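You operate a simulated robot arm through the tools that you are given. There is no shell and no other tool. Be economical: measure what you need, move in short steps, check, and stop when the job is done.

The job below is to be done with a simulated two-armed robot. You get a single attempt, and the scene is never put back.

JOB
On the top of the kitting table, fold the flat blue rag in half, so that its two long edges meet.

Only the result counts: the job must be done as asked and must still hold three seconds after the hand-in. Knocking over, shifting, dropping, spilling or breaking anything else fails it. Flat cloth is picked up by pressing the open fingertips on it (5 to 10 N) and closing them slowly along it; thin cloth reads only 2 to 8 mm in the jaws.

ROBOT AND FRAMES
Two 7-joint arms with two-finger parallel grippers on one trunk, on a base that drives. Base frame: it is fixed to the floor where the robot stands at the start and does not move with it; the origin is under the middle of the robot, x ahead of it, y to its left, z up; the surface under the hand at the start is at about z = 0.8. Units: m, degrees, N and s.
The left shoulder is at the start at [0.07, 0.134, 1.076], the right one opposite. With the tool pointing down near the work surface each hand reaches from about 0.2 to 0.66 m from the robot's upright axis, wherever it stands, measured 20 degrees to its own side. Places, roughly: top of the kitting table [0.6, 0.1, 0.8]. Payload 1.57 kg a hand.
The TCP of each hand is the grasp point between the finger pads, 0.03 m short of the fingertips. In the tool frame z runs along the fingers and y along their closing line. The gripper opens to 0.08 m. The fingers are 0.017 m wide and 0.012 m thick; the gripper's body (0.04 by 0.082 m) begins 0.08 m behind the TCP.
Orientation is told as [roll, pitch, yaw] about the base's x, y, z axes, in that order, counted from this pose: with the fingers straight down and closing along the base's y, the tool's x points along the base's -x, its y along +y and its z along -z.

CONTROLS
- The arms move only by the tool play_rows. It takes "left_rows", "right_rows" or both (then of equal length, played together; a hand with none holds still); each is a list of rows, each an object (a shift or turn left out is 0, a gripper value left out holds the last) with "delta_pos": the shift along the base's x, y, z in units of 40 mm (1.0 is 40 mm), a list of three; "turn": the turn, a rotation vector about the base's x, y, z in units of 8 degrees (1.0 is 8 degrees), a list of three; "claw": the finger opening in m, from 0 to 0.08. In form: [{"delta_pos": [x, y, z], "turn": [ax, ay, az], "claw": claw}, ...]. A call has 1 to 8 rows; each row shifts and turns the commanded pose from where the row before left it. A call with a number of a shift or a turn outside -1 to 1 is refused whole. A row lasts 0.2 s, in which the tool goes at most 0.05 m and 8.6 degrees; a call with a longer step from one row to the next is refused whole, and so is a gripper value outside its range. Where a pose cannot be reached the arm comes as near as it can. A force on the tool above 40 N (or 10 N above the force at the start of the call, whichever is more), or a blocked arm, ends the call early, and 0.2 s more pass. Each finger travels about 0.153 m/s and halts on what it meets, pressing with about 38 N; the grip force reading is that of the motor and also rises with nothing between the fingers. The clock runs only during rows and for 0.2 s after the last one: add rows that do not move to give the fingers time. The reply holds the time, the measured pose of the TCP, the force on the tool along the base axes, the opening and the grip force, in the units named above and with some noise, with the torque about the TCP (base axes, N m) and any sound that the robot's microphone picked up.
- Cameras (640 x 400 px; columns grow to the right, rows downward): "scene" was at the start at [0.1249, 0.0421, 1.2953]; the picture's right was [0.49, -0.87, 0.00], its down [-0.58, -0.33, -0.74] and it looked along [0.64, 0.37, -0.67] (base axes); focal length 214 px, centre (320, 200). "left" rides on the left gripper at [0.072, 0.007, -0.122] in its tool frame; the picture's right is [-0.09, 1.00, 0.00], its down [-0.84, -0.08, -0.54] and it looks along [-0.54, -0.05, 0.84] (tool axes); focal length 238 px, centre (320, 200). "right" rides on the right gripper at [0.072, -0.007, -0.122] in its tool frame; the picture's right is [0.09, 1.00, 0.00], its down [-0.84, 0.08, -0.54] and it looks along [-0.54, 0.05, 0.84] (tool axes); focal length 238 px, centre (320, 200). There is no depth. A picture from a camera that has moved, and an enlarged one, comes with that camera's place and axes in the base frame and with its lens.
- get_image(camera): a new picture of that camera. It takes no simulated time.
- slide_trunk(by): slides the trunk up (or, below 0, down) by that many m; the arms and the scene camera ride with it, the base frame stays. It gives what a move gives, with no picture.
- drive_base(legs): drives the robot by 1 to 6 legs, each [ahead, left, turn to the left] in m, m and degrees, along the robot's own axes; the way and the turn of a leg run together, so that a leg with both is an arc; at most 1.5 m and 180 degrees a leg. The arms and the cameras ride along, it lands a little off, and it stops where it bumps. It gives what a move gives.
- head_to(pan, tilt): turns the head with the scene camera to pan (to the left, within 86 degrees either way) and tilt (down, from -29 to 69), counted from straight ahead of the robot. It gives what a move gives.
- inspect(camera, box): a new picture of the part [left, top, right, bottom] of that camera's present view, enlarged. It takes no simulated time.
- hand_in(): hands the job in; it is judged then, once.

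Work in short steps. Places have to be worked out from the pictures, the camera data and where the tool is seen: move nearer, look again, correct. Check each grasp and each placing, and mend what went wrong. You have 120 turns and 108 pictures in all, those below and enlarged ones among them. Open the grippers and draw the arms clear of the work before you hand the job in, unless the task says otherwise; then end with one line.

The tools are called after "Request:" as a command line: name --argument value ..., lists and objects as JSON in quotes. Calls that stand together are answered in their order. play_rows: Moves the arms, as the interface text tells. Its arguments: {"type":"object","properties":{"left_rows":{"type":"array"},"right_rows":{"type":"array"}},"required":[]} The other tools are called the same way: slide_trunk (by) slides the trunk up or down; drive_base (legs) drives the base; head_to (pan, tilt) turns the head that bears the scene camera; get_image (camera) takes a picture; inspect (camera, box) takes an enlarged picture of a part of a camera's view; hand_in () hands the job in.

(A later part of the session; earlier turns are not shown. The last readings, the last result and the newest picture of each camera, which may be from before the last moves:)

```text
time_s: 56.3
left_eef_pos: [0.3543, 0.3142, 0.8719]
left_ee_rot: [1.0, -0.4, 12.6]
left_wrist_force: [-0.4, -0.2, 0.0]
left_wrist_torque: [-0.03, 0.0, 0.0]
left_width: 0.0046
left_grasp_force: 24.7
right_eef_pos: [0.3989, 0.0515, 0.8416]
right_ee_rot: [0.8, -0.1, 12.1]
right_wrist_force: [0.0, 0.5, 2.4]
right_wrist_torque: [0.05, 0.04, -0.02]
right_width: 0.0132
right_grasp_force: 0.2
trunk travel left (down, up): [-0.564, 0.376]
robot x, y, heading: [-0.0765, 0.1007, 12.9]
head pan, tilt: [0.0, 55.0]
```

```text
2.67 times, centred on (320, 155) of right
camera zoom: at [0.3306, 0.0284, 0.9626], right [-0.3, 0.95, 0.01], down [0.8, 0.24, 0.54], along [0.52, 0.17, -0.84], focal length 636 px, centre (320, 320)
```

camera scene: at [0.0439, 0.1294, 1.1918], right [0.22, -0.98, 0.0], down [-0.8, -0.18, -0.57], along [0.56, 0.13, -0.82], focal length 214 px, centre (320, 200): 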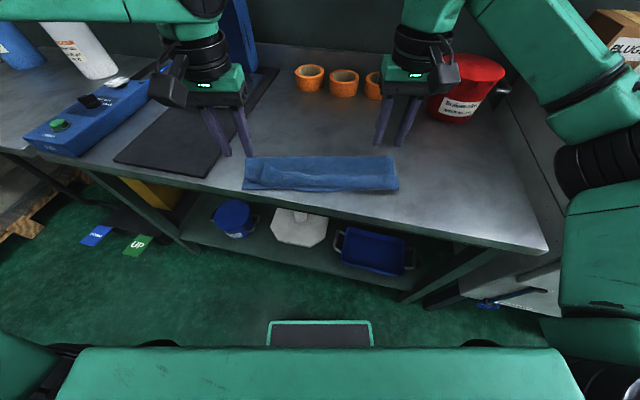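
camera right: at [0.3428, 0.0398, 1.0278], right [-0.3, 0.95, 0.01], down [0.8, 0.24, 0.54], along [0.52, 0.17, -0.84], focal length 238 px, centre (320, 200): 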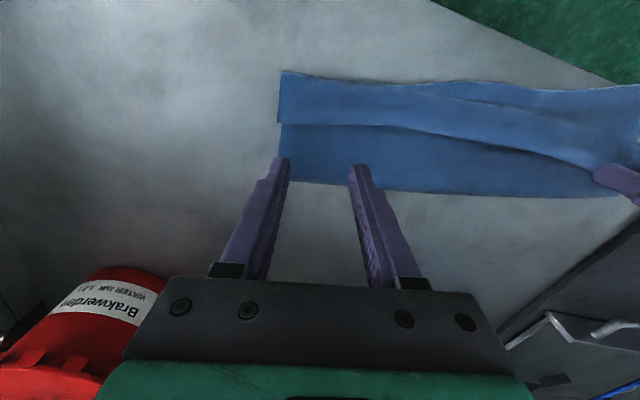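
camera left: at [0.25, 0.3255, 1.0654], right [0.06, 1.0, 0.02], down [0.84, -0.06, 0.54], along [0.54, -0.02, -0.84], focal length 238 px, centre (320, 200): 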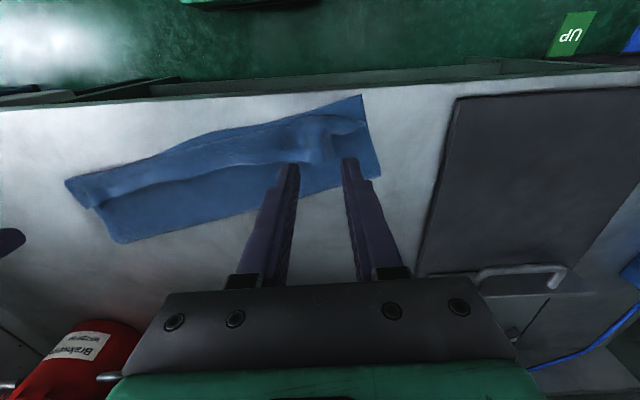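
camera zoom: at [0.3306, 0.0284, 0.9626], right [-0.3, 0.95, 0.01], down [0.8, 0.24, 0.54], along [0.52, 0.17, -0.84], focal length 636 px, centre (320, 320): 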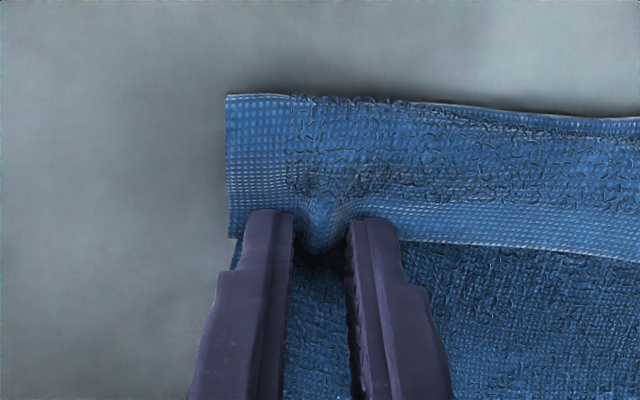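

Only the top layer is ridging. I rise 2 mm while closing fully, then lift 2 cm.

Request:
play_rows --right_rows '[{"delta_pos": [0, 0, 0.04], "claw": 0.008}, {"delta_pos": [0, 0, 0.02], "claw": 0.003}, {"claw": 0}, {}, {"delta_pos": [0, 0, 0.4]}, {"delta_pos": [0, 0, 0.4]}]'

Request:
inspect --camera "right" --box '[200, 80, 440, 230]'

Request:
inspect --camera "scene" --box '[200, 110, 440, 230]'

```text
time_s: 57.7
left_eef_pos: [0.3547, 0.3152, 0.8716]
left_ee_rot: [0.9, -0.4, 12.6]
left_wrist_force: [0.2, -2.0, 0.5]
left_wrist_torque: [-0.05, 0.02, -0.01]
left_width: 0.0047
left_grasp_force: 24.7
right_eef_pos: [0.3995, 0.0527, 0.8772]
right_ee_rot: [0.8, 0.0, 12.1]
right_wrist_force: [0.0, 1.7, 0.9]
right_wrist_torque: [0.06, 0.03, -0.02]
right_width: 0.0033
right_grasp_force: 24.6
trunk travel left (down, up): [-0.564, 0.376]
robot x, y, heading: [-0.0807, 0.103, 12.8]
head pan, tilt: [0.0, 55.0]
```

```text
2.67 times, centred on (320, 155) of right
camera zoom: at [0.3304, 0.0295, 0.9979], right [-0.3, 0.95, 0.01], down [0.8, 0.24, 0.54], along [0.52, 0.17, -0.84], focal length 636 px, centre (320, 320)
```

zoom: 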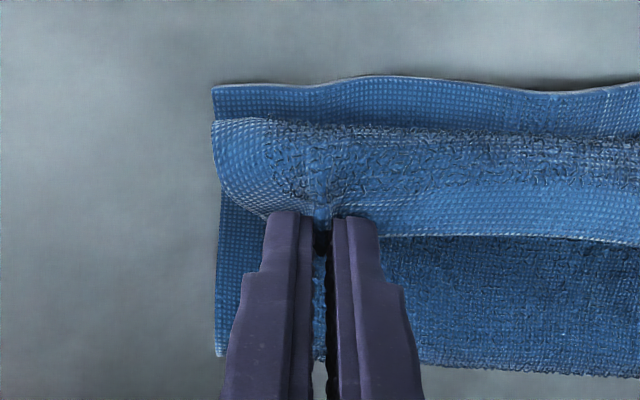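

```text
2.67 times, centred on (320, 170) of scene
camera zoom: at [0.0438, 0.1296, 1.1918], right [0.22, -0.98, 0.0], down [-0.8, -0.18, -0.57], along [0.56, 0.13, -0.82], focal length 572 px, centre (320, 280)
```

zoom: 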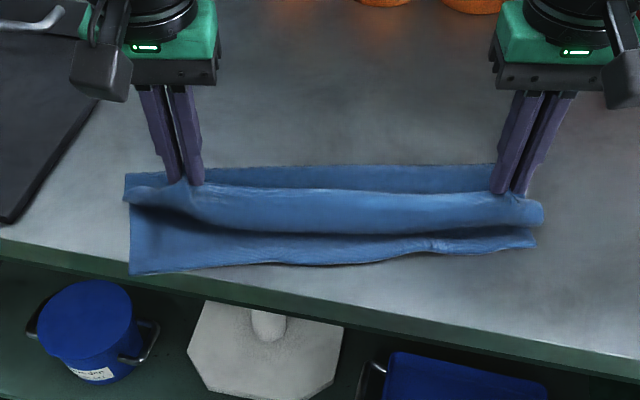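

Both hands now hold only the top layer, with the base layer flat. I raise the edge to above the intended fold line, so that the base layer spreads back to half the rag's width.

Request:
play_rows --left_rows '[{"delta_pos": [0.37, 0.08, 0.5]}, {"delta_pos": [0.37, 0.08, 0.5]}, {"delta_pos": [0.37, 0.08, 0.5]}, {}]' --right_rows '[{"delta_pos": [0.69, 0.16, 0.46]}, {"delta_pos": [0.69, 0.16, 0.46]}, {"delta_pos": [0.69, 0.16, 0.46]}, {}]'

Request:
get_image --camera "scene"

```text
time_s: 58.7
left_eef_pos: [0.3806, 0.3321, 0.9233]
left_ee_rot: [0.9, -0.4, 12.5]
left_wrist_force: [5.4, -15.0, 1.1]
left_wrist_torque: [-0.47, -0.19, 0.12]
left_width: 0.0051
left_grasp_force: 25.2
left hand out of reach, approached as far as the arm can: row 2, 3
right_eef_pos: [0.4816, 0.0699, 0.9352]
right_ee_rot: [0.8, -0.1, 12.4]
right_wrist_force: [-5.8, 14.7, -0.8]
right_wrist_torque: [0.46, 0.19, -0.13]
right_width: 0.0036
right_grasp_force: 24.3
trunk travel left (down, up): [-0.564, 0.376]
robot x, y, heading: [-0.0776, 0.1003, 12.6]
head pan, tilt: [0.0, 55.0]
```

```text
48 pictures are left
camera scene: at [0.0443, 0.129, 1.1918], right [0.22, -0.98, 0.0], down [-0.8, -0.18, -0.57], along [0.56, 0.13, -0.82], focal length 214 px, centre (320, 200)
```

scene: 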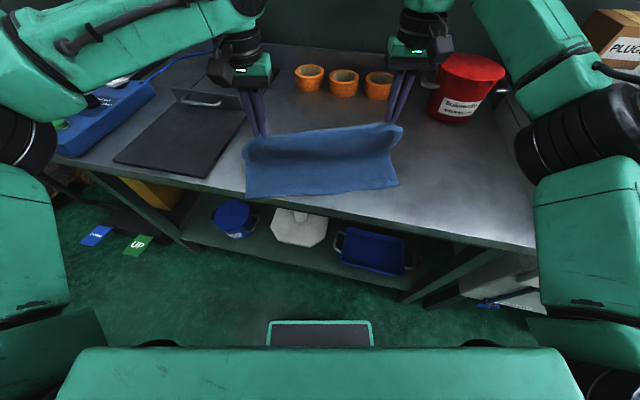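

Hands are stretched 15 N apart, so I relax that. The near-left corner is close to the table's front edge, so I then drive forward 10 cm to pull the rag away from it.

Request:
play_rows --right_rows '[{"delta_pos": [-0.07, 0.3, 0]}, {}]'

Request:
drive_base --legs '[[0.1, 0, 0]]'

Request:
get_image --camera "scene"

```text
time_s: 59.3
left_eef_pos: [0.3811, 0.3346, 0.9247]
left_ee_rot: [1.0, -0.4, 12.6]
left_wrist_force: [2.2, -5.9, 0.3]
left_wrist_torque: [-0.16, -0.09, 0.03]
left_width: 0.0049
left_grasp_force: 25.1
right_eef_pos: [0.4796, 0.0791, 0.9335]
right_ee_rot: [0.8, 0.0, 12.1]
right_wrist_force: [-2.3, 4.6, -0.9]
right_wrist_torque: [0.2, 0.11, -0.03]
right_width: 0.0036
right_grasp_force: 24.5
trunk travel left (down, up): [-0.564, 0.376]
robot x, y, heading: [-0.0772, 0.1008, 12.8]
head pan, tilt: [0.0, 55.0]
```

```text
time_s: 60.5
left_eef_pos: [0.4776, 0.3578, 0.924]
left_ee_rot: [0.9, -0.4, 12.9]
left_wrist_force: [2.5, -4.2, -0.1]
left_wrist_torque: [-0.15, -0.08, 0.08]
left_width: 0.0049
left_grasp_force: 25.3
right_eef_pos: [0.5767, 0.1044, 0.9335]
right_ee_rot: [0.8, 0.0, 12.5]
right_wrist_force: [-2.3, 4.5, -0.5]
right_wrist_torque: [0.19, 0.07, -0.02]
right_width: 0.0033
right_grasp_force: 24.7
trunk travel left (down, up): [-0.564, 0.376]
robot x, y, heading: [0.0208, 0.1234, 13.0]
head pan, tilt: [0.0, 55.0]
```

```text
47 pictures are left
camera scene: at [0.1421, 0.1525, 1.1918], right [0.23, -0.97, 0.0], down [-0.8, -0.18, -0.57], along [0.56, 0.13, -0.82], focal length 214 px, centre (320, 200)
```

scene: 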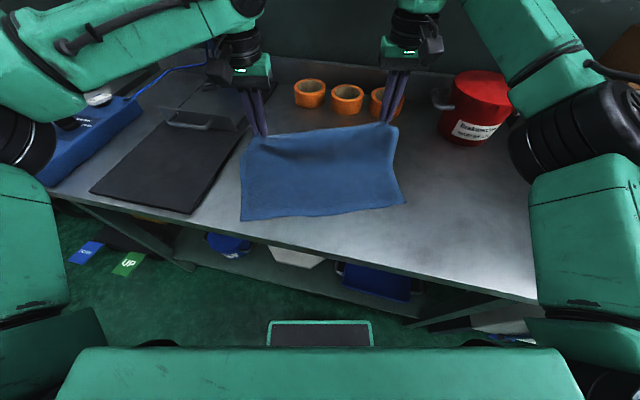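

The rag slid forward: the near edge now runs (0.320, 0.363)–(0.440, 0.031), and the held edge is parallel to it at about 14.6 cm. With the arms extended I now tilt both hands about 48°, keeping the fingertips in place.

Request:
play_rows --left_rows '[{"delta_pos": [-0.09, -0.035, 0], "turn": [0.35, -0.93, 0]}, {"delta_pos": [-0.09, -0.035, 0], "turn": [0.35, -0.93, 0]}, {"delta_pos": [-0.09, -0.035, -0.02], "turn": [0.35, -0.93, 0]}, {"delta_pos": [-0.09, -0.03, -0.03], "turn": [0.35, -0.93, 0]}, {"delta_pos": [-0.08, -0.03, -0.04], "turn": [0.35, -0.93, 0]}, {"delta_pos": [-0.07, -0.03, -0.05], "turn": [0.35, -0.93, 0]}, {}]' --right_rows '[{"delta_pos": [-0.09, -0.035, 0], "turn": [0.35, -0.93, 0]}, {"delta_pos": [-0.09, -0.035, -0.02], "turn": [0.35, -0.93, 0]}, {"delta_pos": [-0.09, -0.035, -0.05], "turn": [0.35, -0.93, 0]}, {"delta_pos": [-0.09, -0.03, -0.1], "turn": [0.35, -0.93, 0]}, {"delta_pos": [-0.08, -0.03, -0.1], "turn": [0.35, -0.93, 0]}, {"delta_pos": [-0.07, -0.03, -0.1], "turn": [0.35, -0.93, 0]}, {}]'

Request:
get_image --camera "scene"

```text
time_s: 62.1
left_eef_pos: [0.4575, 0.3512, 0.9178]
left_ee_rot: [9.4, -47.5, 9.1]
left_wrist_force: [2.3, -5.4, 0.7]
left_wrist_torque: [-0.21, -0.05, -0.11]
left_width: 0.0044
left_grasp_force: 24.8
right_eef_pos: [0.5574, 0.0981, 0.9193]
right_ee_rot: [9.7, -47.3, 8.5]
right_wrist_force: [-2.3, 5.2, -0.8]
right_wrist_torque: [0.16, 0.03, 0.06]
right_width: 0.0033
right_grasp_force: 25.0
trunk travel left (down, up): [-0.564, 0.376]
robot x, y, heading: [0.0227, 0.1257, 13.0]
head pan, tilt: [0.0, 55.0]
```

```text
46 pictures are left
camera scene: at [0.1425, 0.1529, 1.1918], right [0.23, -0.97, 0.0], down [-0.8, -0.18, -0.57], along [0.56, 0.13, -0.82], focal length 214 px, centre (320, 200)
```

scene: 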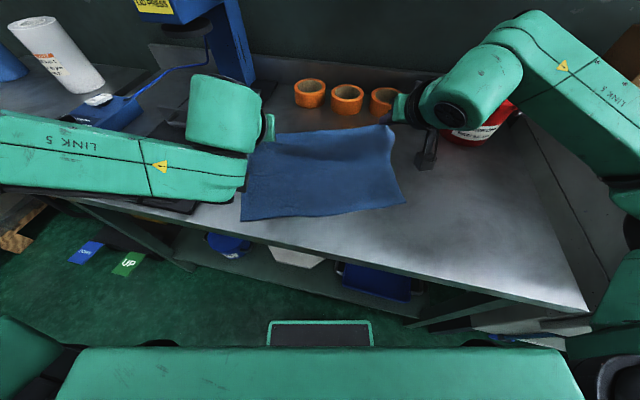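

Both hands reached 48° tilt with the cloth taut. Now I drive back along the fold direction: 6 cm, lower 3 cm, another 4 cm.

Request:
drive_base --legs '[[-0.0595, -0.008, 0]]'

Request:
slide_trunk --by -0.03

Request:
get_image --camera "scene"

```text
time_s: 63.0
left_eef_pos: [0.401, 0.3305, 0.9179]
left_ee_rot: [9.6, -47.5, 9.2]
left_wrist_force: [2.4, -6.8, -0.3]
left_wrist_torque: [-0.17, -0.04, -0.12]
left_width: 0.0046
left_grasp_force: 25.4
right_eef_pos: [0.5031, 0.0755, 0.9196]
right_ee_rot: [9.7, -47.0, 8.5]
right_wrist_force: [-3.3, 5.4, 0.2]
right_wrist_torque: [0.11, 0.04, 0.08]
right_width: 0.0035
right_grasp_force: 24.4
trunk travel left (down, up): [-0.564, 0.376]
robot x, y, heading: [-0.0349, 0.1018, 13.2]
head pan, tilt: [0.0, 55.0]
```

```text
time_s: 63.8
left_eef_pos: [0.4018, 0.3293, 0.8893]
left_ee_rot: [9.5, -47.4, 9.1]
left_wrist_force: [1.2, -6.0, -0.6]
left_wrist_torque: [-0.17, -0.04, -0.14]
left_width: 0.0045
left_grasp_force: 24.9
right_eef_pos: [0.5015, 0.0779, 0.89]
right_ee_rot: [9.7, -47.0, 8.6]
right_wrist_force: [-3.0, 4.8, 0.0]
right_wrist_torque: [0.1, 0.04, 0.1]
right_width: 0.0033
right_grasp_force: 24.4
trunk travel left (down, up): [-0.534, 0.406]
robot x, y, heading: [-0.0346, 0.1048, 13.1]
head pan, tilt: [0.0, 55.0]
```

```text
45 pictures are left
camera scene: at [0.0858, 0.1317, 1.1618], right [0.23, -0.97, 0.0], down [-0.8, -0.19, -0.57], along [0.56, 0.13, -0.82], focal length 214 px, centre (320, 200)
```

scene: 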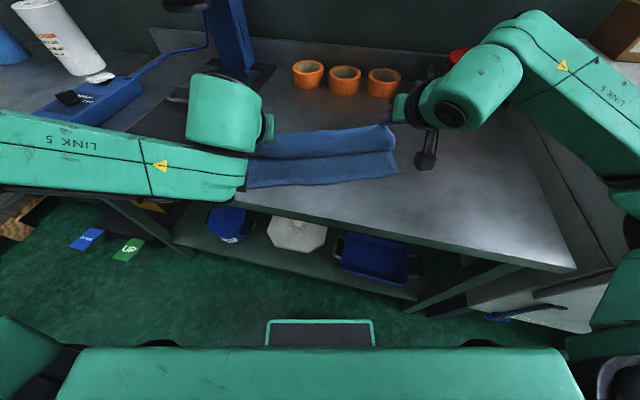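

Everything stays aligned (both tips are about 8.6 cm from the near edge). I continue: back 4 cm, down 3 cm, back 2.5 cm.

Request:
drive_base --legs '[[-0.0396, -0.0056, 0]]'

Request:
slide_trunk --by -0.03

Request:
drive_base --legs '[[-0.0248, -0.0035, 0]]'

Request:
get_image --camera "scene"

Request:
get_image --camera "left"

Request:
get_image --camera "right"

```text
time_s: 64.7
left_eef_pos: [0.3638, 0.316, 0.8874]
left_ee_rot: [9.4, -47.4, 9.2]
left_wrist_force: [2.9, -5.4, -0.3]
left_wrist_torque: [-0.15, -0.03, -0.14]
left_width: 0.0046
left_grasp_force: 24.5
right_eef_pos: [0.4647, 0.064, 0.8893]
right_ee_rot: [9.7, -47.1, 8.6]
right_wrist_force: [-1.9, 5.5, -0.4]
right_wrist_torque: [0.11, 0.1, 0.06]
right_width: 0.0035
right_grasp_force: 24.0
trunk travel left (down, up): [-0.534, 0.406]
robot x, y, heading: [-0.075, 0.0887, 12.9]
head pan, tilt: [0.0, 55.0]
```

```text
time_s: 65.4
left_eef_pos: [0.3642, 0.3167, 0.8565]
left_ee_rot: [9.5, -47.5, 9.2]
left_wrist_force: [2.9, -5.8, -0.8]
left_wrist_torque: [-0.19, -0.07, -0.13]
left_width: 0.0049
left_grasp_force: 25.1
right_eef_pos: [0.4645, 0.063, 0.859]
right_ee_rot: [9.9, -47.0, 8.7]
right_wrist_force: [-2.5, 5.7, 0.0]
right_wrist_torque: [0.1, 0.06, 0.04]
right_width: 0.0037
right_grasp_force: 24.2
trunk travel left (down, up): [-0.504, 0.436]
robot x, y, heading: [-0.0711, 0.0879, 13.3]
head pan, tilt: [0.0, 55.0]
```

```text
time_s: 66.2
left_eef_pos: [0.3413, 0.31, 0.8585]
left_ee_rot: [9.5, -47.4, 9.3]
left_wrist_force: [1.8, -4.7, 0.2]
left_wrist_torque: [-0.16, -0.01, -0.13]
left_width: 0.0045
left_grasp_force: 25.0
right_eef_pos: [0.4416, 0.0544, 0.8595]
right_ee_rot: [9.8, -47.0, 8.6]
right_wrist_force: [-2.5, 5.0, -0.4]
right_wrist_torque: [0.08, 0.04, 0.08]
right_width: 0.0035
right_grasp_force: 23.9
trunk travel left (down, up): [-0.504, 0.436]
robot x, y, heading: [-0.0996, 0.0797, 13.5]
head pan, tilt: [0.0, 55.0]
```

```text
44 pictures are left
camera scene: at [0.0253, 0.1084, 1.1318], right [0.23, -0.97, 0.0], down [-0.8, -0.19, -0.57], along [0.56, 0.13, -0.82], focal length 214 px, centre (320, 200)
```

scene: 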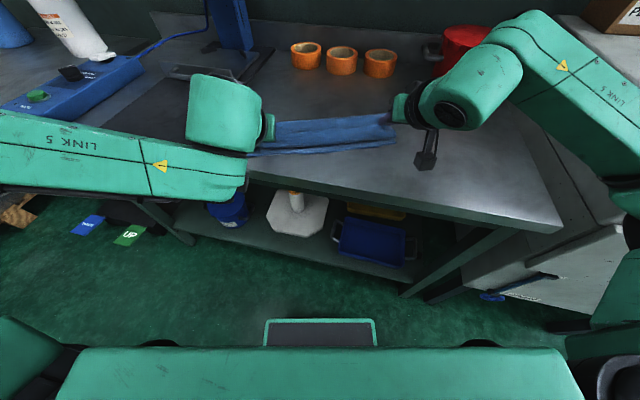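

```text
43 pictures are left
camera left: at [0.2054, 0.2723, 0.8864], right [-0.22, 0.96, 0.18], down [0.2, -0.13, 0.97], along [0.95, 0.25, -0.17], focal length 238 px, centre (320, 200)
```

left: 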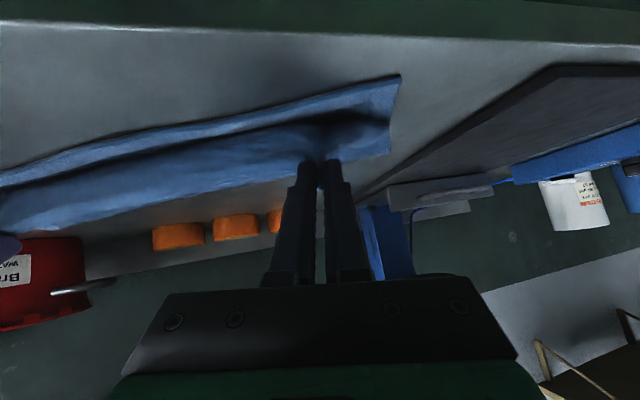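

```text
42 pictures are left
camera right: at [0.3104, 0.0081, 0.8866], right [-0.33, 0.94, 0.05], down [0.17, 0.01, 0.99], along [0.93, 0.34, -0.16], focal length 238 px, centre (320, 200)
```

right: 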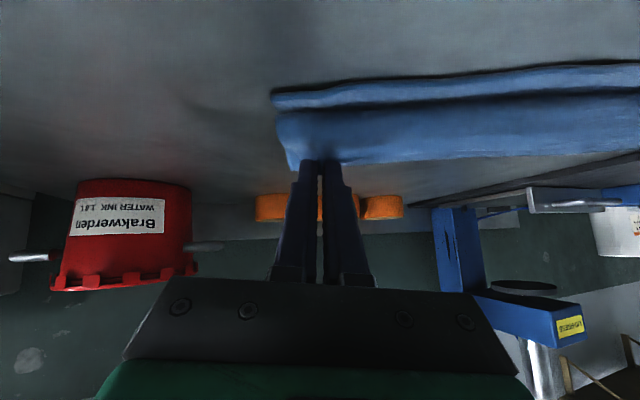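

Tips are 3.3–3.7 cm from the near edge at 3.6 cm height, still parallel. Final approach: back 1.5 cm, down 1.8 cm, back 0.8 cm.

Request:
drive_base --legs '[[-0.0149, -0.002, 0]]'

Request:
slide_trunk --by -0.018

Request:
drive_base --legs '[[-0.008, -0.001, 0]]'

Request:
get_image --camera "left"

Request:
get_image --camera "right"

Request:
inspect --camera "scene" --box '[220, 90, 440, 210]'

```text
time_s: 67.0
left_eef_pos: [0.326, 0.3038, 0.8583]
left_ee_rot: [9.4, -47.5, 9.4]
left_wrist_force: [1.3, -4.4, -0.6]
left_wrist_torque: [-0.15, -0.03, -0.11]
left_width: 0.0047
left_grasp_force: 25.0
right_eef_pos: [0.4273, 0.0507, 0.8589]
right_ee_rot: [9.9, -47.1, 8.7]
right_wrist_force: [-0.9, 5.1, -0.7]
right_wrist_torque: [0.09, 0.05, 0.1]
right_width: 0.0034
right_grasp_force: 24.6
trunk travel left (down, up): [-0.504, 0.436]
robot x, y, heading: [-0.1096, 0.0744, 12.8]
head pan, tilt: [0.0, 55.0]
```

```text
time_s: 67.6
left_eef_pos: [0.3267, 0.3024, 0.8407]
left_ee_rot: [9.4, -47.6, 9.3]
left_wrist_force: [2.7, -5.3, 1.9]
left_wrist_torque: [-0.19, -0.09, -0.1]
left_width: 0.0045
left_grasp_force: 25.3
right_eef_pos: [0.426, 0.0511, 0.8414]
right_ee_rot: [9.8, -47.1, 8.8]
right_wrist_force: [-1.5, 4.4, 0.9]
right_wrist_torque: [0.12, 0.03, 0.07]
right_width: 0.0034
right_grasp_force: 24.6
trunk travel left (down, up): [-0.486, 0.454]
robot x, y, heading: [-0.1149, 0.0762, 13.6]
head pan, tilt: [0.0, 55.0]
```

```text
time_s: 68.4
left_eef_pos: [0.3194, 0.3001, 0.8399]
left_ee_rot: [9.4, -47.5, 9.3]
left_wrist_force: [2.2, -5.3, 1.4]
left_wrist_torque: [-0.16, -0.07, -0.12]
left_width: 0.0048
left_grasp_force: 25.1
right_eef_pos: [0.4189, 0.0481, 0.8411]
right_ee_rot: [9.8, -47.1, 8.6]
right_wrist_force: [-2.2, 5.8, 0.4]
right_wrist_torque: [0.14, 0.06, 0.09]
right_width: 0.0035
right_grasp_force: 24.8
trunk travel left (down, up): [-0.486, 0.454]
robot x, y, heading: [-0.1129, 0.072, 13.0]
head pan, tilt: [0.0, 55.0]
```

```text
41 pictures are left
camera left: at [0.1839, 0.2642, 0.8686], right [-0.22, 0.96, 0.18], down [0.2, -0.13, 0.97], along [0.95, 0.25, -0.17], focal length 238 px, centre (320, 200)
```

left: 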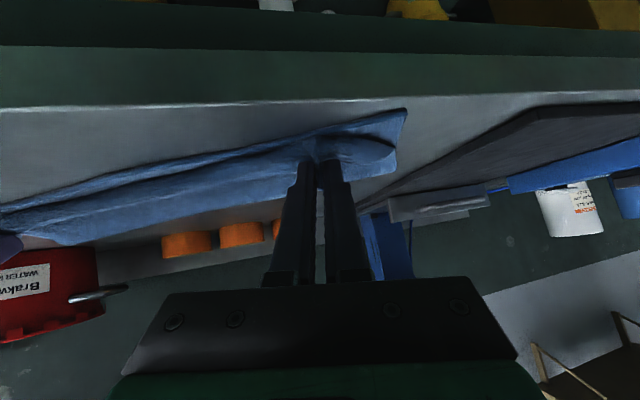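

```text
40 pictures are left
camera right: at [0.2888, 0.0002, 0.8688], right [-0.33, 0.94, 0.05], down [0.17, 0.01, 0.99], along [0.93, 0.34, -0.16], focal length 238 px, centre (320, 200)
```

right: 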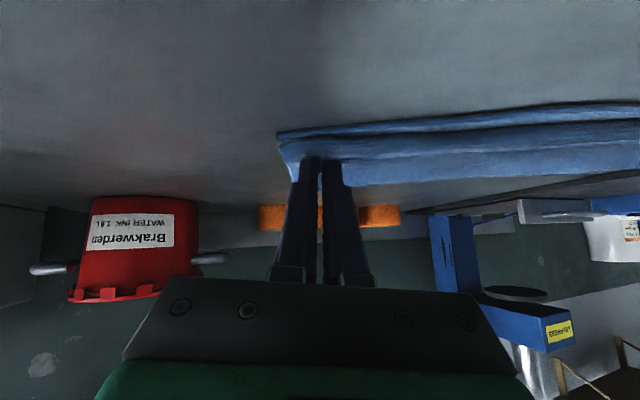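

```text
2.91 times, centred on (330, 150) of scene
camera zoom: at [0.0037, 0.1003, 1.1139], right [0.23, -0.97, 0.0], down [-0.8, -0.19, -0.57], along [0.56, 0.13, -0.82], focal length 624 px, centre (291, 346)
```

zoom: 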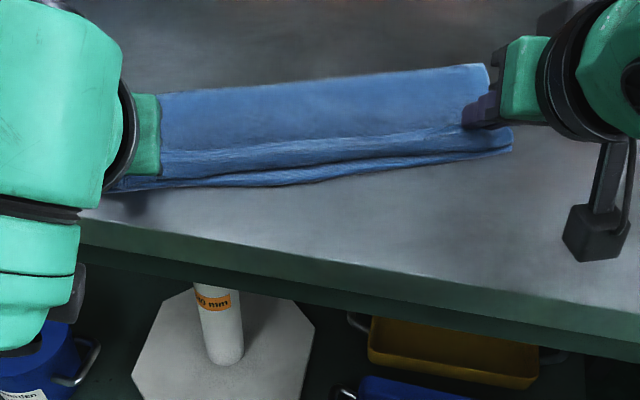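

Tips are about 2.3 cm from the near edge with slight contact, so the lower layer drags. I raise 8 mm, drive back another 1.3 cm, and recheck.

Request:
slide_trunk --by 0.008

Request:
drive_base --legs '[[-0.014, -0.002, 0]]'

Request:
get_image --camera "left"

Request:
get_image --camera "right"

```text
time_s: 69.0
left_eef_pos: [0.3188, 0.3004, 0.8478]
left_ee_rot: [9.4, -47.5, 9.1]
left_wrist_force: [1.2, -4.0, 0.4]
left_wrist_torque: [-0.15, -0.06, -0.09]
left_width: 0.0046
left_grasp_force: 24.7
right_eef_pos: [0.4201, 0.048, 0.85]
right_ee_rot: [9.8, -47.1, 8.8]
right_wrist_force: [-1.1, 4.2, 0.5]
right_wrist_torque: [0.09, 0.05, 0.09]
right_width: 0.0035
right_grasp_force: 23.8
trunk travel left (down, up): [-0.494, 0.446]
robot x, y, heading: [-0.1178, 0.0714, 13.5]
head pan, tilt: [0.0, 55.0]
```

```text
time_s: 69.7
left_eef_pos: [0.3064, 0.2939, 0.8463]
left_ee_rot: [9.5, -47.4, 9.3]
left_wrist_force: [2.4, -5.1, -0.6]
left_wrist_torque: [-0.18, -0.02, -0.11]
left_width: 0.0047
left_grasp_force: 25.3
right_eef_pos: [0.4056, 0.0424, 0.8488]
right_ee_rot: [9.9, -47.1, 8.7]
right_wrist_force: [-2.4, 4.4, 0.4]
right_wrist_torque: [0.11, 0.04, 0.1]
right_width: 0.0035
right_grasp_force: 24.2
trunk travel left (down, up): [-0.494, 0.446]
robot x, y, heading: [-0.1313, 0.0674, 13.2]
head pan, tilt: [0.0, 55.0]
```

```text
38 pictures are left
camera left: at [0.171, 0.2591, 0.8764], right [-0.22, 0.96, 0.18], down [0.2, -0.13, 0.97], along [0.95, 0.25, -0.17], focal length 238 px, centre (320, 200)
```

left: 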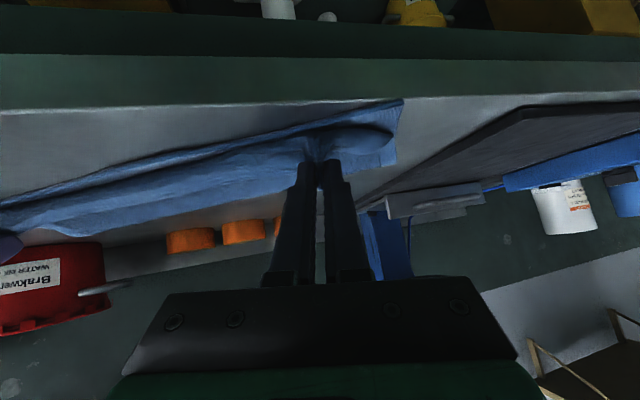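

```text
37 pictures are left
camera right: at [0.276, -0.0048, 0.8765], right [-0.33, 0.94, 0.05], down [0.17, 0.01, 0.99], along [0.93, 0.34, -0.16], focal length 238 px, centre (320, 200)
```

right: 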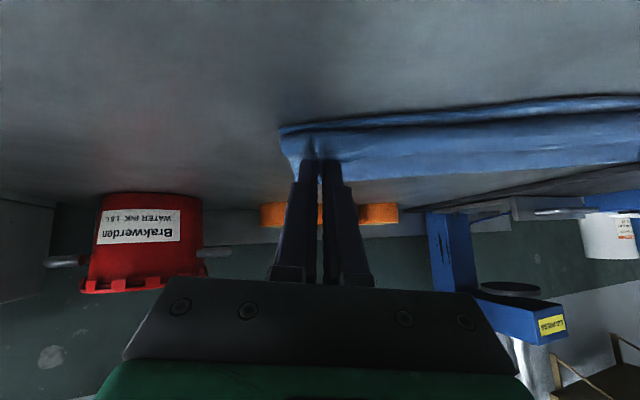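

Right tip is ~1 cm and left ~2 cm inside the near edge, and the left corner is at the table edge, so I stop here. I lower 6 mm and release gently.

Request:
slide_trunk --by -0.006

Request:
play_rows --left_rows '[{"claw": 0.01}, {"claw": 0.016}, {"claw": 0.022}, {"claw": 0.03}, {"claw": 0.036}, {}, {}]' --right_rows '[{"claw": 0.01}, {"claw": 0.016}, {"claw": 0.022}, {"claw": 0.03}, {"claw": 0.036}, {}, {}]'

Request:
inspect --camera "left" --box '[160, 60, 480, 260]'

Request:
inspect --camera "right" --box '[160, 60, 480, 260]'

```text
time_s: 70.3
left_eef_pos: [0.3066, 0.2958, 0.8418]
left_ee_rot: [9.3, -47.7, 9.1]
left_wrist_force: [1.8, -4.6, 0.6]
left_wrist_torque: [-0.15, -0.11, -0.09]
left_width: 0.0047
left_grasp_force: 25.3
right_eef_pos: [0.4062, 0.0421, 0.844]
right_ee_rot: [9.9, -47.2, 8.9]
right_wrist_force: [-2.1, 4.3, 0.4]
right_wrist_torque: [0.12, 0.03, 0.06]
right_width: 0.0035
right_grasp_force: 24.9
trunk travel left (down, up): [-0.488, 0.452]
robot x, y, heading: [-0.1306, 0.0677, 13.3]
head pan, tilt: [0.0, 55.0]
```

```text
time_s: 71.9
left_eef_pos: [0.3055, 0.2948, 0.841]
left_ee_rot: [9.4, -47.5, 9.3]
left_wrist_force: [-0.1, 0.2, -0.3]
left_wrist_torque: [-0.02, 0.03, -0.04]
left_width: 0.0355
left_grasp_force: 0.1
right_eef_pos: [0.4071, 0.0426, 0.8438]
right_ee_rot: [9.9, -47.1, 8.8]
right_wrist_force: [-0.1, 0.2, 0.5]
right_wrist_torque: [-0.03, -0.01, 0.01]
right_width: 0.0357
right_grasp_force: 0.0
trunk travel left (down, up): [-0.488, 0.452]
robot x, y, heading: [-0.1299, 0.0669, 13.1]
head pan, tilt: [0.0, 55.0]
```

```text
2.00 times, centred on (320, 160) of left
camera zoom: at [0.1709, 0.2591, 0.8705], right [-0.22, 0.96, 0.18], down [0.2, -0.13, 0.97], along [0.95, 0.25, -0.17], focal length 477 px, centre (320, 280)
```

zoom: 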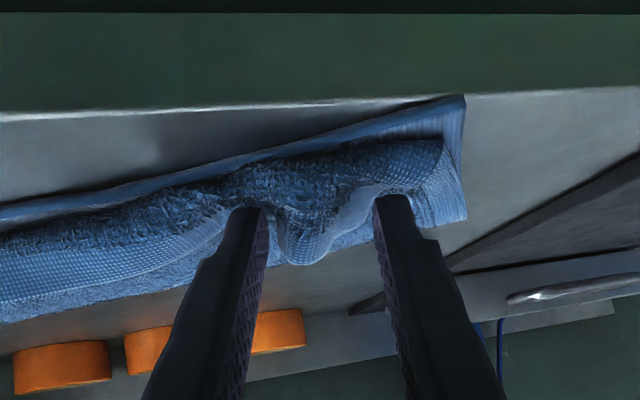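

```text
2.00 times, centred on (320, 160) of right
camera zoom: at [0.2758, -0.0048, 0.8707], right [-0.33, 0.94, 0.05], down [0.17, 0.01, 0.99], along [0.93, 0.34, -0.16], focal length 477 px, centre (320, 280)
```

zoom: 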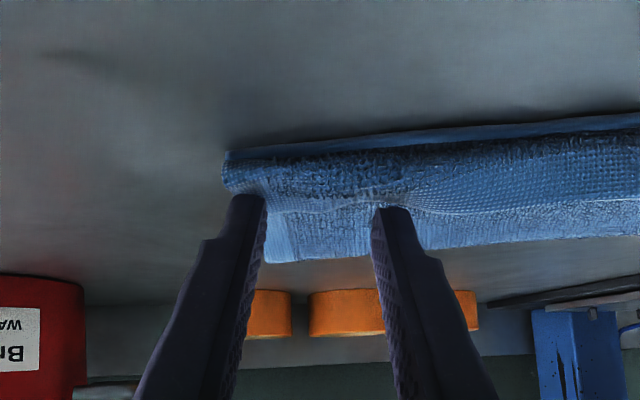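

The edge is again curled back about 3 cm. Rather than regrip, I'll rise, open the fingers wide and use the four fingertips to sweep the curl open towards me. First up, untilt, and look.

Request:
slide_trunk --by 0.09

Request:
play_rows --left_rows '[{"turn": [-0.35, 0.93, 0]}, {"turn": [-0.35, 0.93, 0]}, {"turn": [-0.35, 0.93, 0]}, {"turn": [-0.35, 0.93, 0]}, {"turn": [-0.35, 0.93, 0]}, {"turn": [-0.35, 0.93, 0], "claw": 0.08}, {}]' --right_rows '[{"turn": [-0.35, 0.93, 0]}, {"turn": [-0.35, 0.93, 0]}, {"turn": [-0.35, 0.93, 0]}, {"turn": [-0.35, 0.93, 0]}, {"turn": [-0.35, 0.93, 0]}, {"turn": [-0.35, 0.93, 0], "claw": 0.08}, {}]'

Request:
drive_base --legs '[[0, 0, 7.5]]'

Request:
get_image --camera "scene"

Request:
inspect --camera "scene" --box '[230, 100, 430, 210]'

```text
time_s: 73.1
left_eef_pos: [0.306, 0.2939, 0.9316]
left_ee_rot: [9.4, -47.4, 9.3]
left_wrist_force: [-0.5, 0.5, 0.1]
left_wrist_torque: [0.01, 0.0, -0.03]
left_width: 0.0362
left_grasp_force: 0.1
right_eef_pos: [0.4068, 0.0432, 0.9327]
right_ee_rot: [9.8, -47.0, 8.8]
right_wrist_force: [-0.5, 0.4, -0.2]
right_wrist_torque: [0.0, 0.0, 0.03]
right_width: 0.0361
right_grasp_force: 0.1
trunk travel left (down, up): [-0.578, 0.362]
robot x, y, heading: [-0.1302, 0.0653, 13.2]
head pan, tilt: [0.0, 55.0]
```

```text
time_s: 74.7
left_eef_pos: [0.3049, 0.2942, 0.9317]
left_ee_rot: [1.0, -0.3, 13.0]
left_wrist_force: [-0.4, -0.6, 0.1]
left_wrist_torque: [0.0, 0.02, -0.03]
left_width: 0.0799
left_grasp_force: 0.1
right_eef_pos: [0.4059, 0.0418, 0.9339]
right_ee_rot: [1.1, 0.0, 12.6]
right_wrist_force: [-0.7, -0.4, 0.6]
right_wrist_torque: [0.01, 0.01, 0.0]
right_width: 0.0802
right_grasp_force: 0.0
trunk travel left (down, up): [-0.578, 0.362]
robot x, y, heading: [-0.1305, 0.0666, 13.2]
head pan, tilt: [0.0, 55.0]
```

```text
time_s: 75.7
left_eef_pos: [0.2725, 0.3498, 0.9318]
left_ee_rot: [0.9, -0.4, 20.5]
left_wrist_force: [0.1, -0.2, -0.1]
left_wrist_torque: [-0.01, -0.01, 0.03]
left_width: 0.0799
left_grasp_force: 0.0
right_eef_pos: [0.4041, 0.1132, 0.9334]
right_ee_rot: [1.1, 0.0, 20.1]
right_wrist_force: [-0.4, -0.3, -0.2]
right_wrist_torque: [-0.02, -0.03, 0.0]
right_width: 0.0801
right_grasp_force: 0.0
trunk travel left (down, up): [-0.578, 0.362]
robot x, y, heading: [-0.1272, 0.0676, 20.8]
head pan, tilt: [0.0, 55.0]
```

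```text
34 pictures are left
camera scene: at [-0.0137, 0.1107, 1.2058], right [0.35, -0.94, 0.0], down [-0.77, -0.29, -0.57], along [0.54, 0.2, -0.82], focal length 214 px, centre (320, 200)
```

scene: 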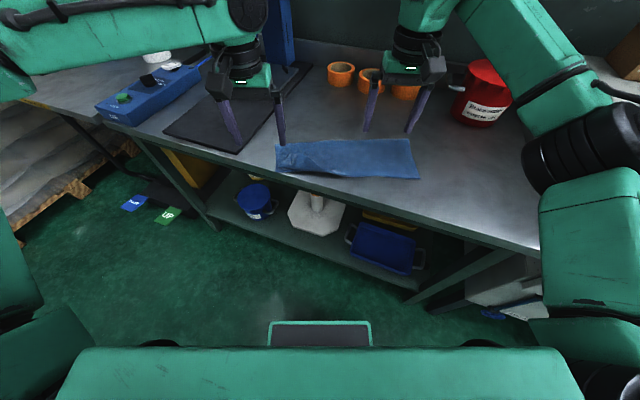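

```text
3.20 times, centred on (330, 155) of scene
camera zoom: at [-0.0137, 0.1107, 1.2058], right [0.35, -0.94, 0.0], down [-0.77, -0.29, -0.57], along [0.54, 0.2, -0.82], focal length 686 px, centre (288, 344)
```

zoom: 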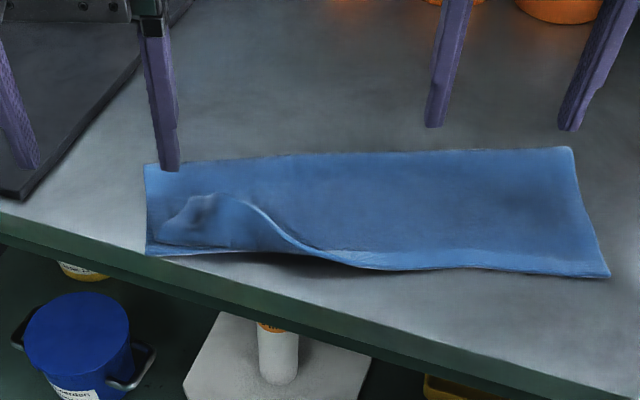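

The right two-thirds has fallen open onto the near edge by itself; only the left third is still curled. I drive 9 cm ahead for reach, then put the left fingertips behind that curl to sweep it open.

Request:
drive_base --legs '[[0.09, 0, 0]]'

Request:
play_rows --left_rows '[{"delta_pos": [0.3, -0.7, -0.2], "claw": 0.05, "turn": [-0.25, 0.65, 0]}, {"delta_pos": [0.3, -0.7, -0.5], "turn": [-0.25, 0.65, 0]}, {"delta_pos": [0, 0, -0.7], "turn": [-0.25, 0.65, 0]}, {}]'

Request:
inspect --camera "left" --box '[160, 60, 480, 260]'

```text
time_s: 76.8
left_eef_pos: [0.3553, 0.3806, 0.9313]
left_ee_rot: [0.9, -0.4, 20.3]
left_wrist_force: [-0.8, 0.8, 0.4]
left_wrist_torque: [0.01, 0.01, 0.03]
left_width: 0.08
left_grasp_force: 0.1
right_eef_pos: [0.4876, 0.1444, 0.9332]
right_ee_rot: [1.1, -0.1, 20.0]
right_wrist_force: [-0.3, 0.0, -0.1]
right_wrist_torque: [0.04, 0.05, -0.01]
right_width: 0.0797
right_grasp_force: 0.0
trunk travel left (down, up): [-0.578, 0.362]
robot x, y, heading: [-0.0469, 0.0978, 20.8]
head pan, tilt: [0.0, 55.0]
```

```text
time_s: 77.8
left_eef_pos: [0.318, 0.3536, 0.8714]
left_ee_rot: [0.7, 16.2, 20.4]
left_wrist_force: [0.3, -0.5, -0.6]
left_wrist_torque: [0.02, -0.02, 0.01]
left_width: 0.0502
left_grasp_force: 0.2
left hand out of reach, approached as far as the arm can: row 1, 2, 3
right_eef_pos: [0.4859, 0.1436, 0.9337]
right_ee_rot: [1.1, 0.0, 20.0]
right_wrist_force: [-0.4, 0.1, -0.1]
right_wrist_torque: [0.02, 0.0, 0.03]
right_width: 0.0802
right_grasp_force: 0.0
trunk travel left (down, up): [-0.578, 0.362]
robot x, y, heading: [-0.0483, 0.0945, 20.8]
head pan, tilt: [0.0, 55.0]
```

```text
2.00 times, centred on (320, 160) of left
camera zoom: at [0.2823, 0.3457, 1.0077], right [-0.26, 0.97, -0.01], down [0.92, 0.25, 0.29], along [0.28, 0.06, -0.96], focal length 477 px, centre (320, 280)
```

zoom: 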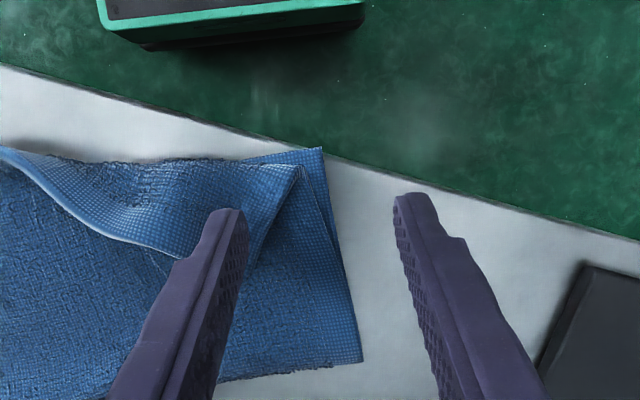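

Left reach is short when tilted this way. I drive another 6 cm ahead with the hand raised, then place it behind the curl.

Request:
play_rows --left_rows '[{"delta_pos": [0, 0, 0.7]}, {}]' --right_rows '[{"delta_pos": [-0.5, -0.2, 0.5]}, {"delta_pos": [-0.5, -0.2, 0.5]}]'

Request:
drive_base --legs '[[0.06, 0, 0]]'

Request:
play_rows --left_rows '[{"delta_pos": [0.1, -0.6, 0]}, {"delta_pos": [0.1, -0.6, 0]}, {}]'

Request:
inspect --camera "left" --box '[160, 60, 480, 260]'

```text
time_s: 78.4
left_eef_pos: [0.3159, 0.3538, 0.8981]
left_ee_rot: [0.9, 16.2, 20.4]
left_wrist_force: [0.9, -0.1, 0.1]
left_wrist_torque: [0.0, 0.02, 0.02]
left_width: 0.0502
left_grasp_force: 0.1
right_eef_pos: [0.4476, 0.1277, 0.9752]
right_ee_rot: [1.0, 0.0, 20.0]
right_wrist_force: [0.1, 0.2, 0.5]
right_wrist_torque: [0.02, -0.02, -0.04]
right_width: 0.08
right_grasp_force: 0.1
trunk travel left (down, up): [-0.578, 0.362]
robot x, y, heading: [-0.044, 0.0984, 21.0]
head pan, tilt: [0.0, 55.0]
```

```text
time_s: 79.4
left_eef_pos: [0.3764, 0.375, 0.8993]
left_ee_rot: [0.9, 16.2, 20.3]
left_wrist_force: [0.4, 0.0, 0.5]
left_wrist_torque: [-0.02, 0.02, 0.01]
left_width: 0.0502
left_grasp_force: 0.1
right_eef_pos: [0.506, 0.1492, 0.9741]
right_ee_rot: [1.1, 0.0, 20.0]
right_wrist_force: [0.1, -0.4, -0.6]
right_wrist_torque: [-0.02, 0.01, 0.0]
right_width: 0.08
right_grasp_force: 0.1
trunk travel left (down, up): [-0.578, 0.362]
robot x, y, heading: [0.01, 0.1195, 20.6]
head pan, tilt: [0.0, 55.0]
```

```text
time_s: 80.2
left_eef_pos: [0.3584, 0.3402, 0.8972]
left_ee_rot: [0.7, 16.2, 20.3]
left_wrist_force: [-0.4, -0.3, 0.7]
left_wrist_torque: [0.03, -0.02, 0.04]
left_width: 0.0501
left_grasp_force: 0.0
left hand out of reach, approached as far as the arm can: row 1, 2
right_eef_pos: [0.5056, 0.1492, 0.974]
right_ee_rot: [1.1, 0.0, 20.0]
right_wrist_force: [0.8, 0.9, 0.2]
right_wrist_torque: [0.0, -0.01, -0.03]
right_width: 0.0799
right_grasp_force: 0.0
trunk travel left (down, up): [-0.578, 0.362]
robot x, y, heading: [0.0129, 0.1173, 20.7]
head pan, tilt: [0.0, 55.0]
```

```text
2.00 times, centred on (320, 160) of left
camera zoom: at [0.3227, 0.3331, 1.0334], right [-0.26, 0.97, -0.01], down [0.92, 0.25, 0.29], along [0.28, 0.06, -0.96], focal length 477 px, centre (320, 280)
```

zoom: 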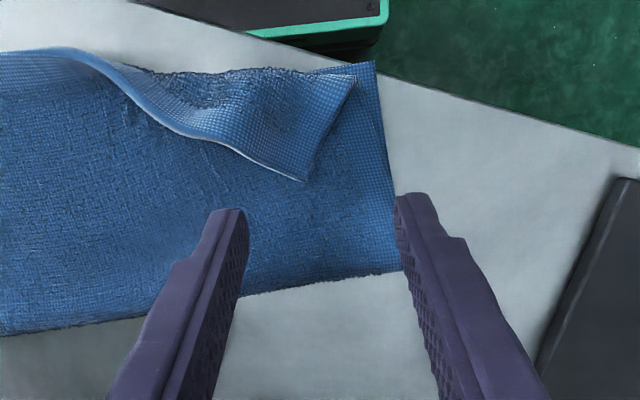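

Clear view now: only the top layer's left corner is folded back as a small flap. My inner finger is behind it; I lower to just above the cloth.

Request:
play_rows --left_rows '[{"delta_pos": [0, 0, -0.5], "claw": 0.035}, {"delta_pos": [0, 0, -0.5]}, {"delta_pos": [0, 0, -0.3]}, {"delta_pos": [0, 0, -0.15]}, {}]'

Request:
inspect --camera "left" --box '[160, 60, 480, 260]'

```text
time_s: 81.4
left_eef_pos: [0.357, 0.3428, 0.8429]
left_ee_rot: [0.6, 16.2, 20.3]
left_wrist_force: [-0.2, -0.2, -0.5]
left_wrist_torque: [-0.02, -0.02, 0.04]
left_width: 0.035
left_grasp_force: 0.0
right_eef_pos: [0.5051, 0.1486, 0.9741]
right_ee_rot: [1.1, 0.1, 20.0]
right_wrist_force: [-0.2, 0.1, 0.1]
right_wrist_torque: [-0.02, -0.02, 0.02]
right_width: 0.0802
right_grasp_force: 0.0
trunk travel left (down, up): [-0.578, 0.362]
robot x, y, heading: [0.0125, 0.1197, 20.5]
head pan, tilt: [0.0, 55.0]
```

```text
2.00 times, centred on (320, 160) of left
camera zoom: at [0.3206, 0.3347, 0.9789], right [-0.26, 0.97, -0.01], down [0.92, 0.25, 0.29], along [0.28, 0.06, -0.96], focal length 477 px, centre (320, 280)
```

zoom: 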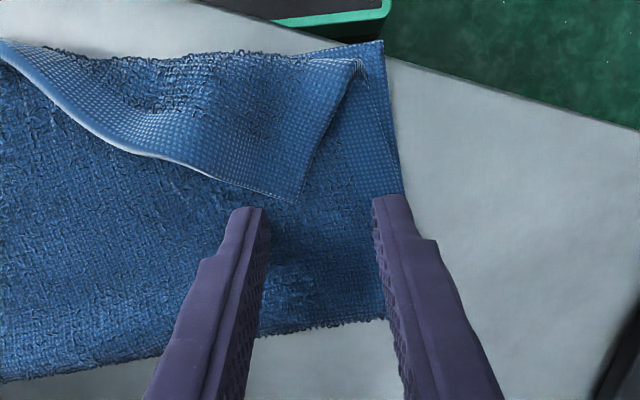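

I lower another 4 mm and sweep slowly towards the near edge.

Request:
play_rows --left_rows '[{"delta_pos": [0, 0, -0.1]}, {"delta_pos": [-0.25, -0.09, 0]}, {"delta_pos": [-0.25, -0.09, 0]}, {"delta_pos": [-0.25, -0.09, 0]}, {}]'

Request:
inspect --camera "left" --box '[160, 60, 480, 260]'

```text
time_s: 82.6
left_eef_pos: [0.328, 0.3302, 0.8387]
left_ee_rot: [0.8, 16.2, 20.4]
left_wrist_force: [-0.3, -0.3, 4.5]
left_wrist_torque: [-0.02, 0.0, 0.02]
left_width: 0.0345
left_grasp_force: 0.1
right_eef_pos: [0.5052, 0.1484, 0.9753]
right_ee_rot: [1.1, 0.0, 20.0]
right_wrist_force: [-0.3, -1.1, -0.2]
right_wrist_torque: [0.03, -0.02, 0.02]
right_width: 0.0803
right_grasp_force: 0.1
trunk travel left (down, up): [-0.578, 0.362]
robot x, y, heading: [0.0115, 0.1189, 20.9]
head pan, tilt: [0.0, 55.0]
```

```text
2.00 times, centred on (320, 160) of left
camera zoom: at [0.2921, 0.323, 0.9739], right [-0.26, 0.97, -0.01], down [0.92, 0.25, 0.29], along [0.28, 0.06, -0.96], focal length 477 px, centre (320, 280)
```

zoom: 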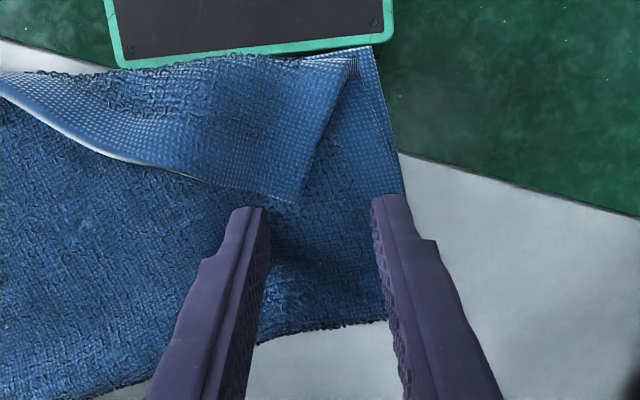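

The tips pressed and dragged the cloth over the table edge. I drag it back forward by the reverse motion, with the same light pressure.

Request:
play_rows --left_rows '[{"delta_pos": [0, 0, -0.04]}, {"delta_pos": [0.25, 0.09, 0]}, {"delta_pos": [0.25, 0.09, 0]}, {"delta_pos": [0.25, 0.09, 0]}, {}]'

Request:
inspect --camera "left" --box '[160, 60, 480, 260]'

```text
time_s: 83.8
left_eef_pos: [0.3542, 0.3406, 0.8366]
left_ee_rot: [0.7, 16.0, 20.3]
left_wrist_force: [-2.6, -2.1, 13.9]
left_wrist_torque: [-0.12, 0.04, -0.01]
left_width: 0.0345
left_grasp_force: 0.1
left hand out of reach, approached as far as the arm can: row 4
right_eef_pos: [0.5048, 0.1482, 0.9758]
right_ee_rot: [1.1, -0.2, 20.0]
right_wrist_force: [-0.2, 0.2, 0.2]
right_wrist_torque: [0.01, -0.02, 0.01]
right_width: 0.08
right_grasp_force: 0.0
trunk travel left (down, up): [-0.578, 0.362]
robot x, y, heading: [0.0102, 0.1167, 20.3]
head pan, tilt: [0.0, 55.0]
```

```text
2.00 times, centred on (320, 160) of left
camera zoom: at [0.3182, 0.3338, 0.9728], right [-0.26, 0.97, -0.01], down [0.92, 0.25, 0.29], along [0.28, 0.06, -0.96], focal length 477 px, centre (320, 280)
```

zoom: 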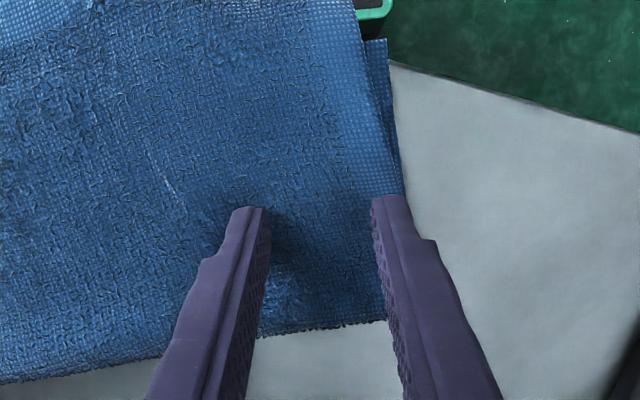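

The flap flipped open by itself. I lift the left hand clear and look at the whole rag.

Request:
play_rows --left_rows '[{"delta_pos": [0, 0, 0.3]}, {"delta_pos": [0, 0, 0.8]}, {"delta_pos": [0, 0.3, 1]}, {"delta_pos": [0, 0.6, 0.8]}, {"delta_pos": [0, 0.8, 0.3]}, {"delta_pos": [0, 0.8, 0]}]'

Request:
get_image --camera "scene"

Request:
inspect --camera "scene" --box '[220, 140, 440, 280]'

```text
time_s: 85.2
left_eef_pos: [0.3561, 0.4448, 0.9624]
left_ee_rot: [0.6, 16.3, 20.2]
left_wrist_force: [-0.6, 0.2, 0.1]
left_wrist_torque: [-0.02, -0.01, -0.04]
left_width: 0.0347
left_grasp_force: 0.0
right_eef_pos: [0.5057, 0.1493, 0.9747]
right_ee_rot: [1.0, -0.1, 20.0]
right_wrist_force: [-0.3, 0.0, 0.0]
right_wrist_torque: [-0.03, -0.01, -0.01]
right_width: 0.0797
right_grasp_force: 0.1
trunk travel left (down, up): [-0.578, 0.362]
robot x, y, heading: [0.0076, 0.1199, 20.7]
head pan, tilt: [0.0, 55.0]
```

```text
27 pictures are left
camera scene: at [0.1269, 0.1641, 1.2058], right [0.35, -0.94, 0.0], down [-0.77, -0.29, -0.57], along [0.54, 0.2, -0.82], focal length 214 px, centre (320, 200)
```

scene: 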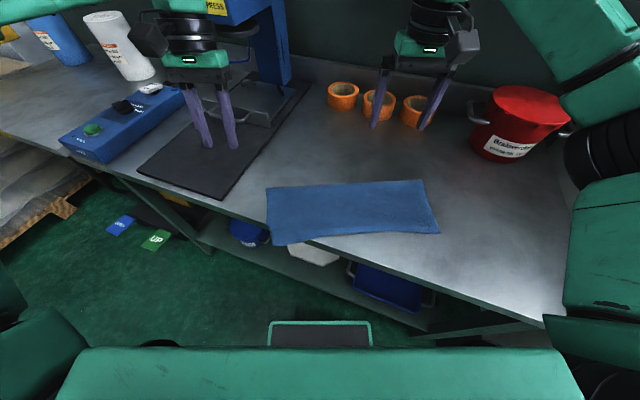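

```text
2.86 times, centred on (330, 210) of scene
camera zoom: at [0.1269, 0.1641, 1.2058], right [0.35, -0.94, 0.0], down [-0.77, -0.29, -0.57], along [0.54, 0.2, -0.82], focal length 613 px, centre (291, 171)
```

zoom: 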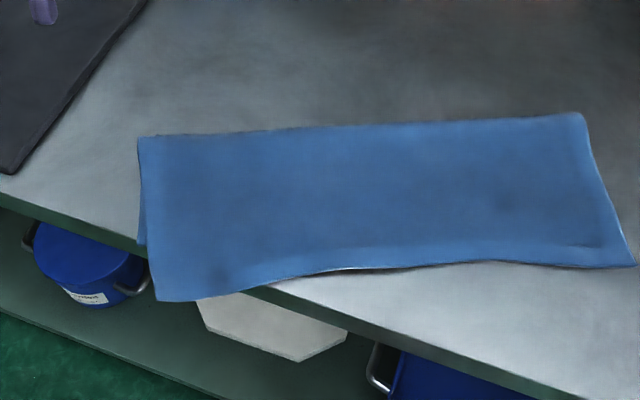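

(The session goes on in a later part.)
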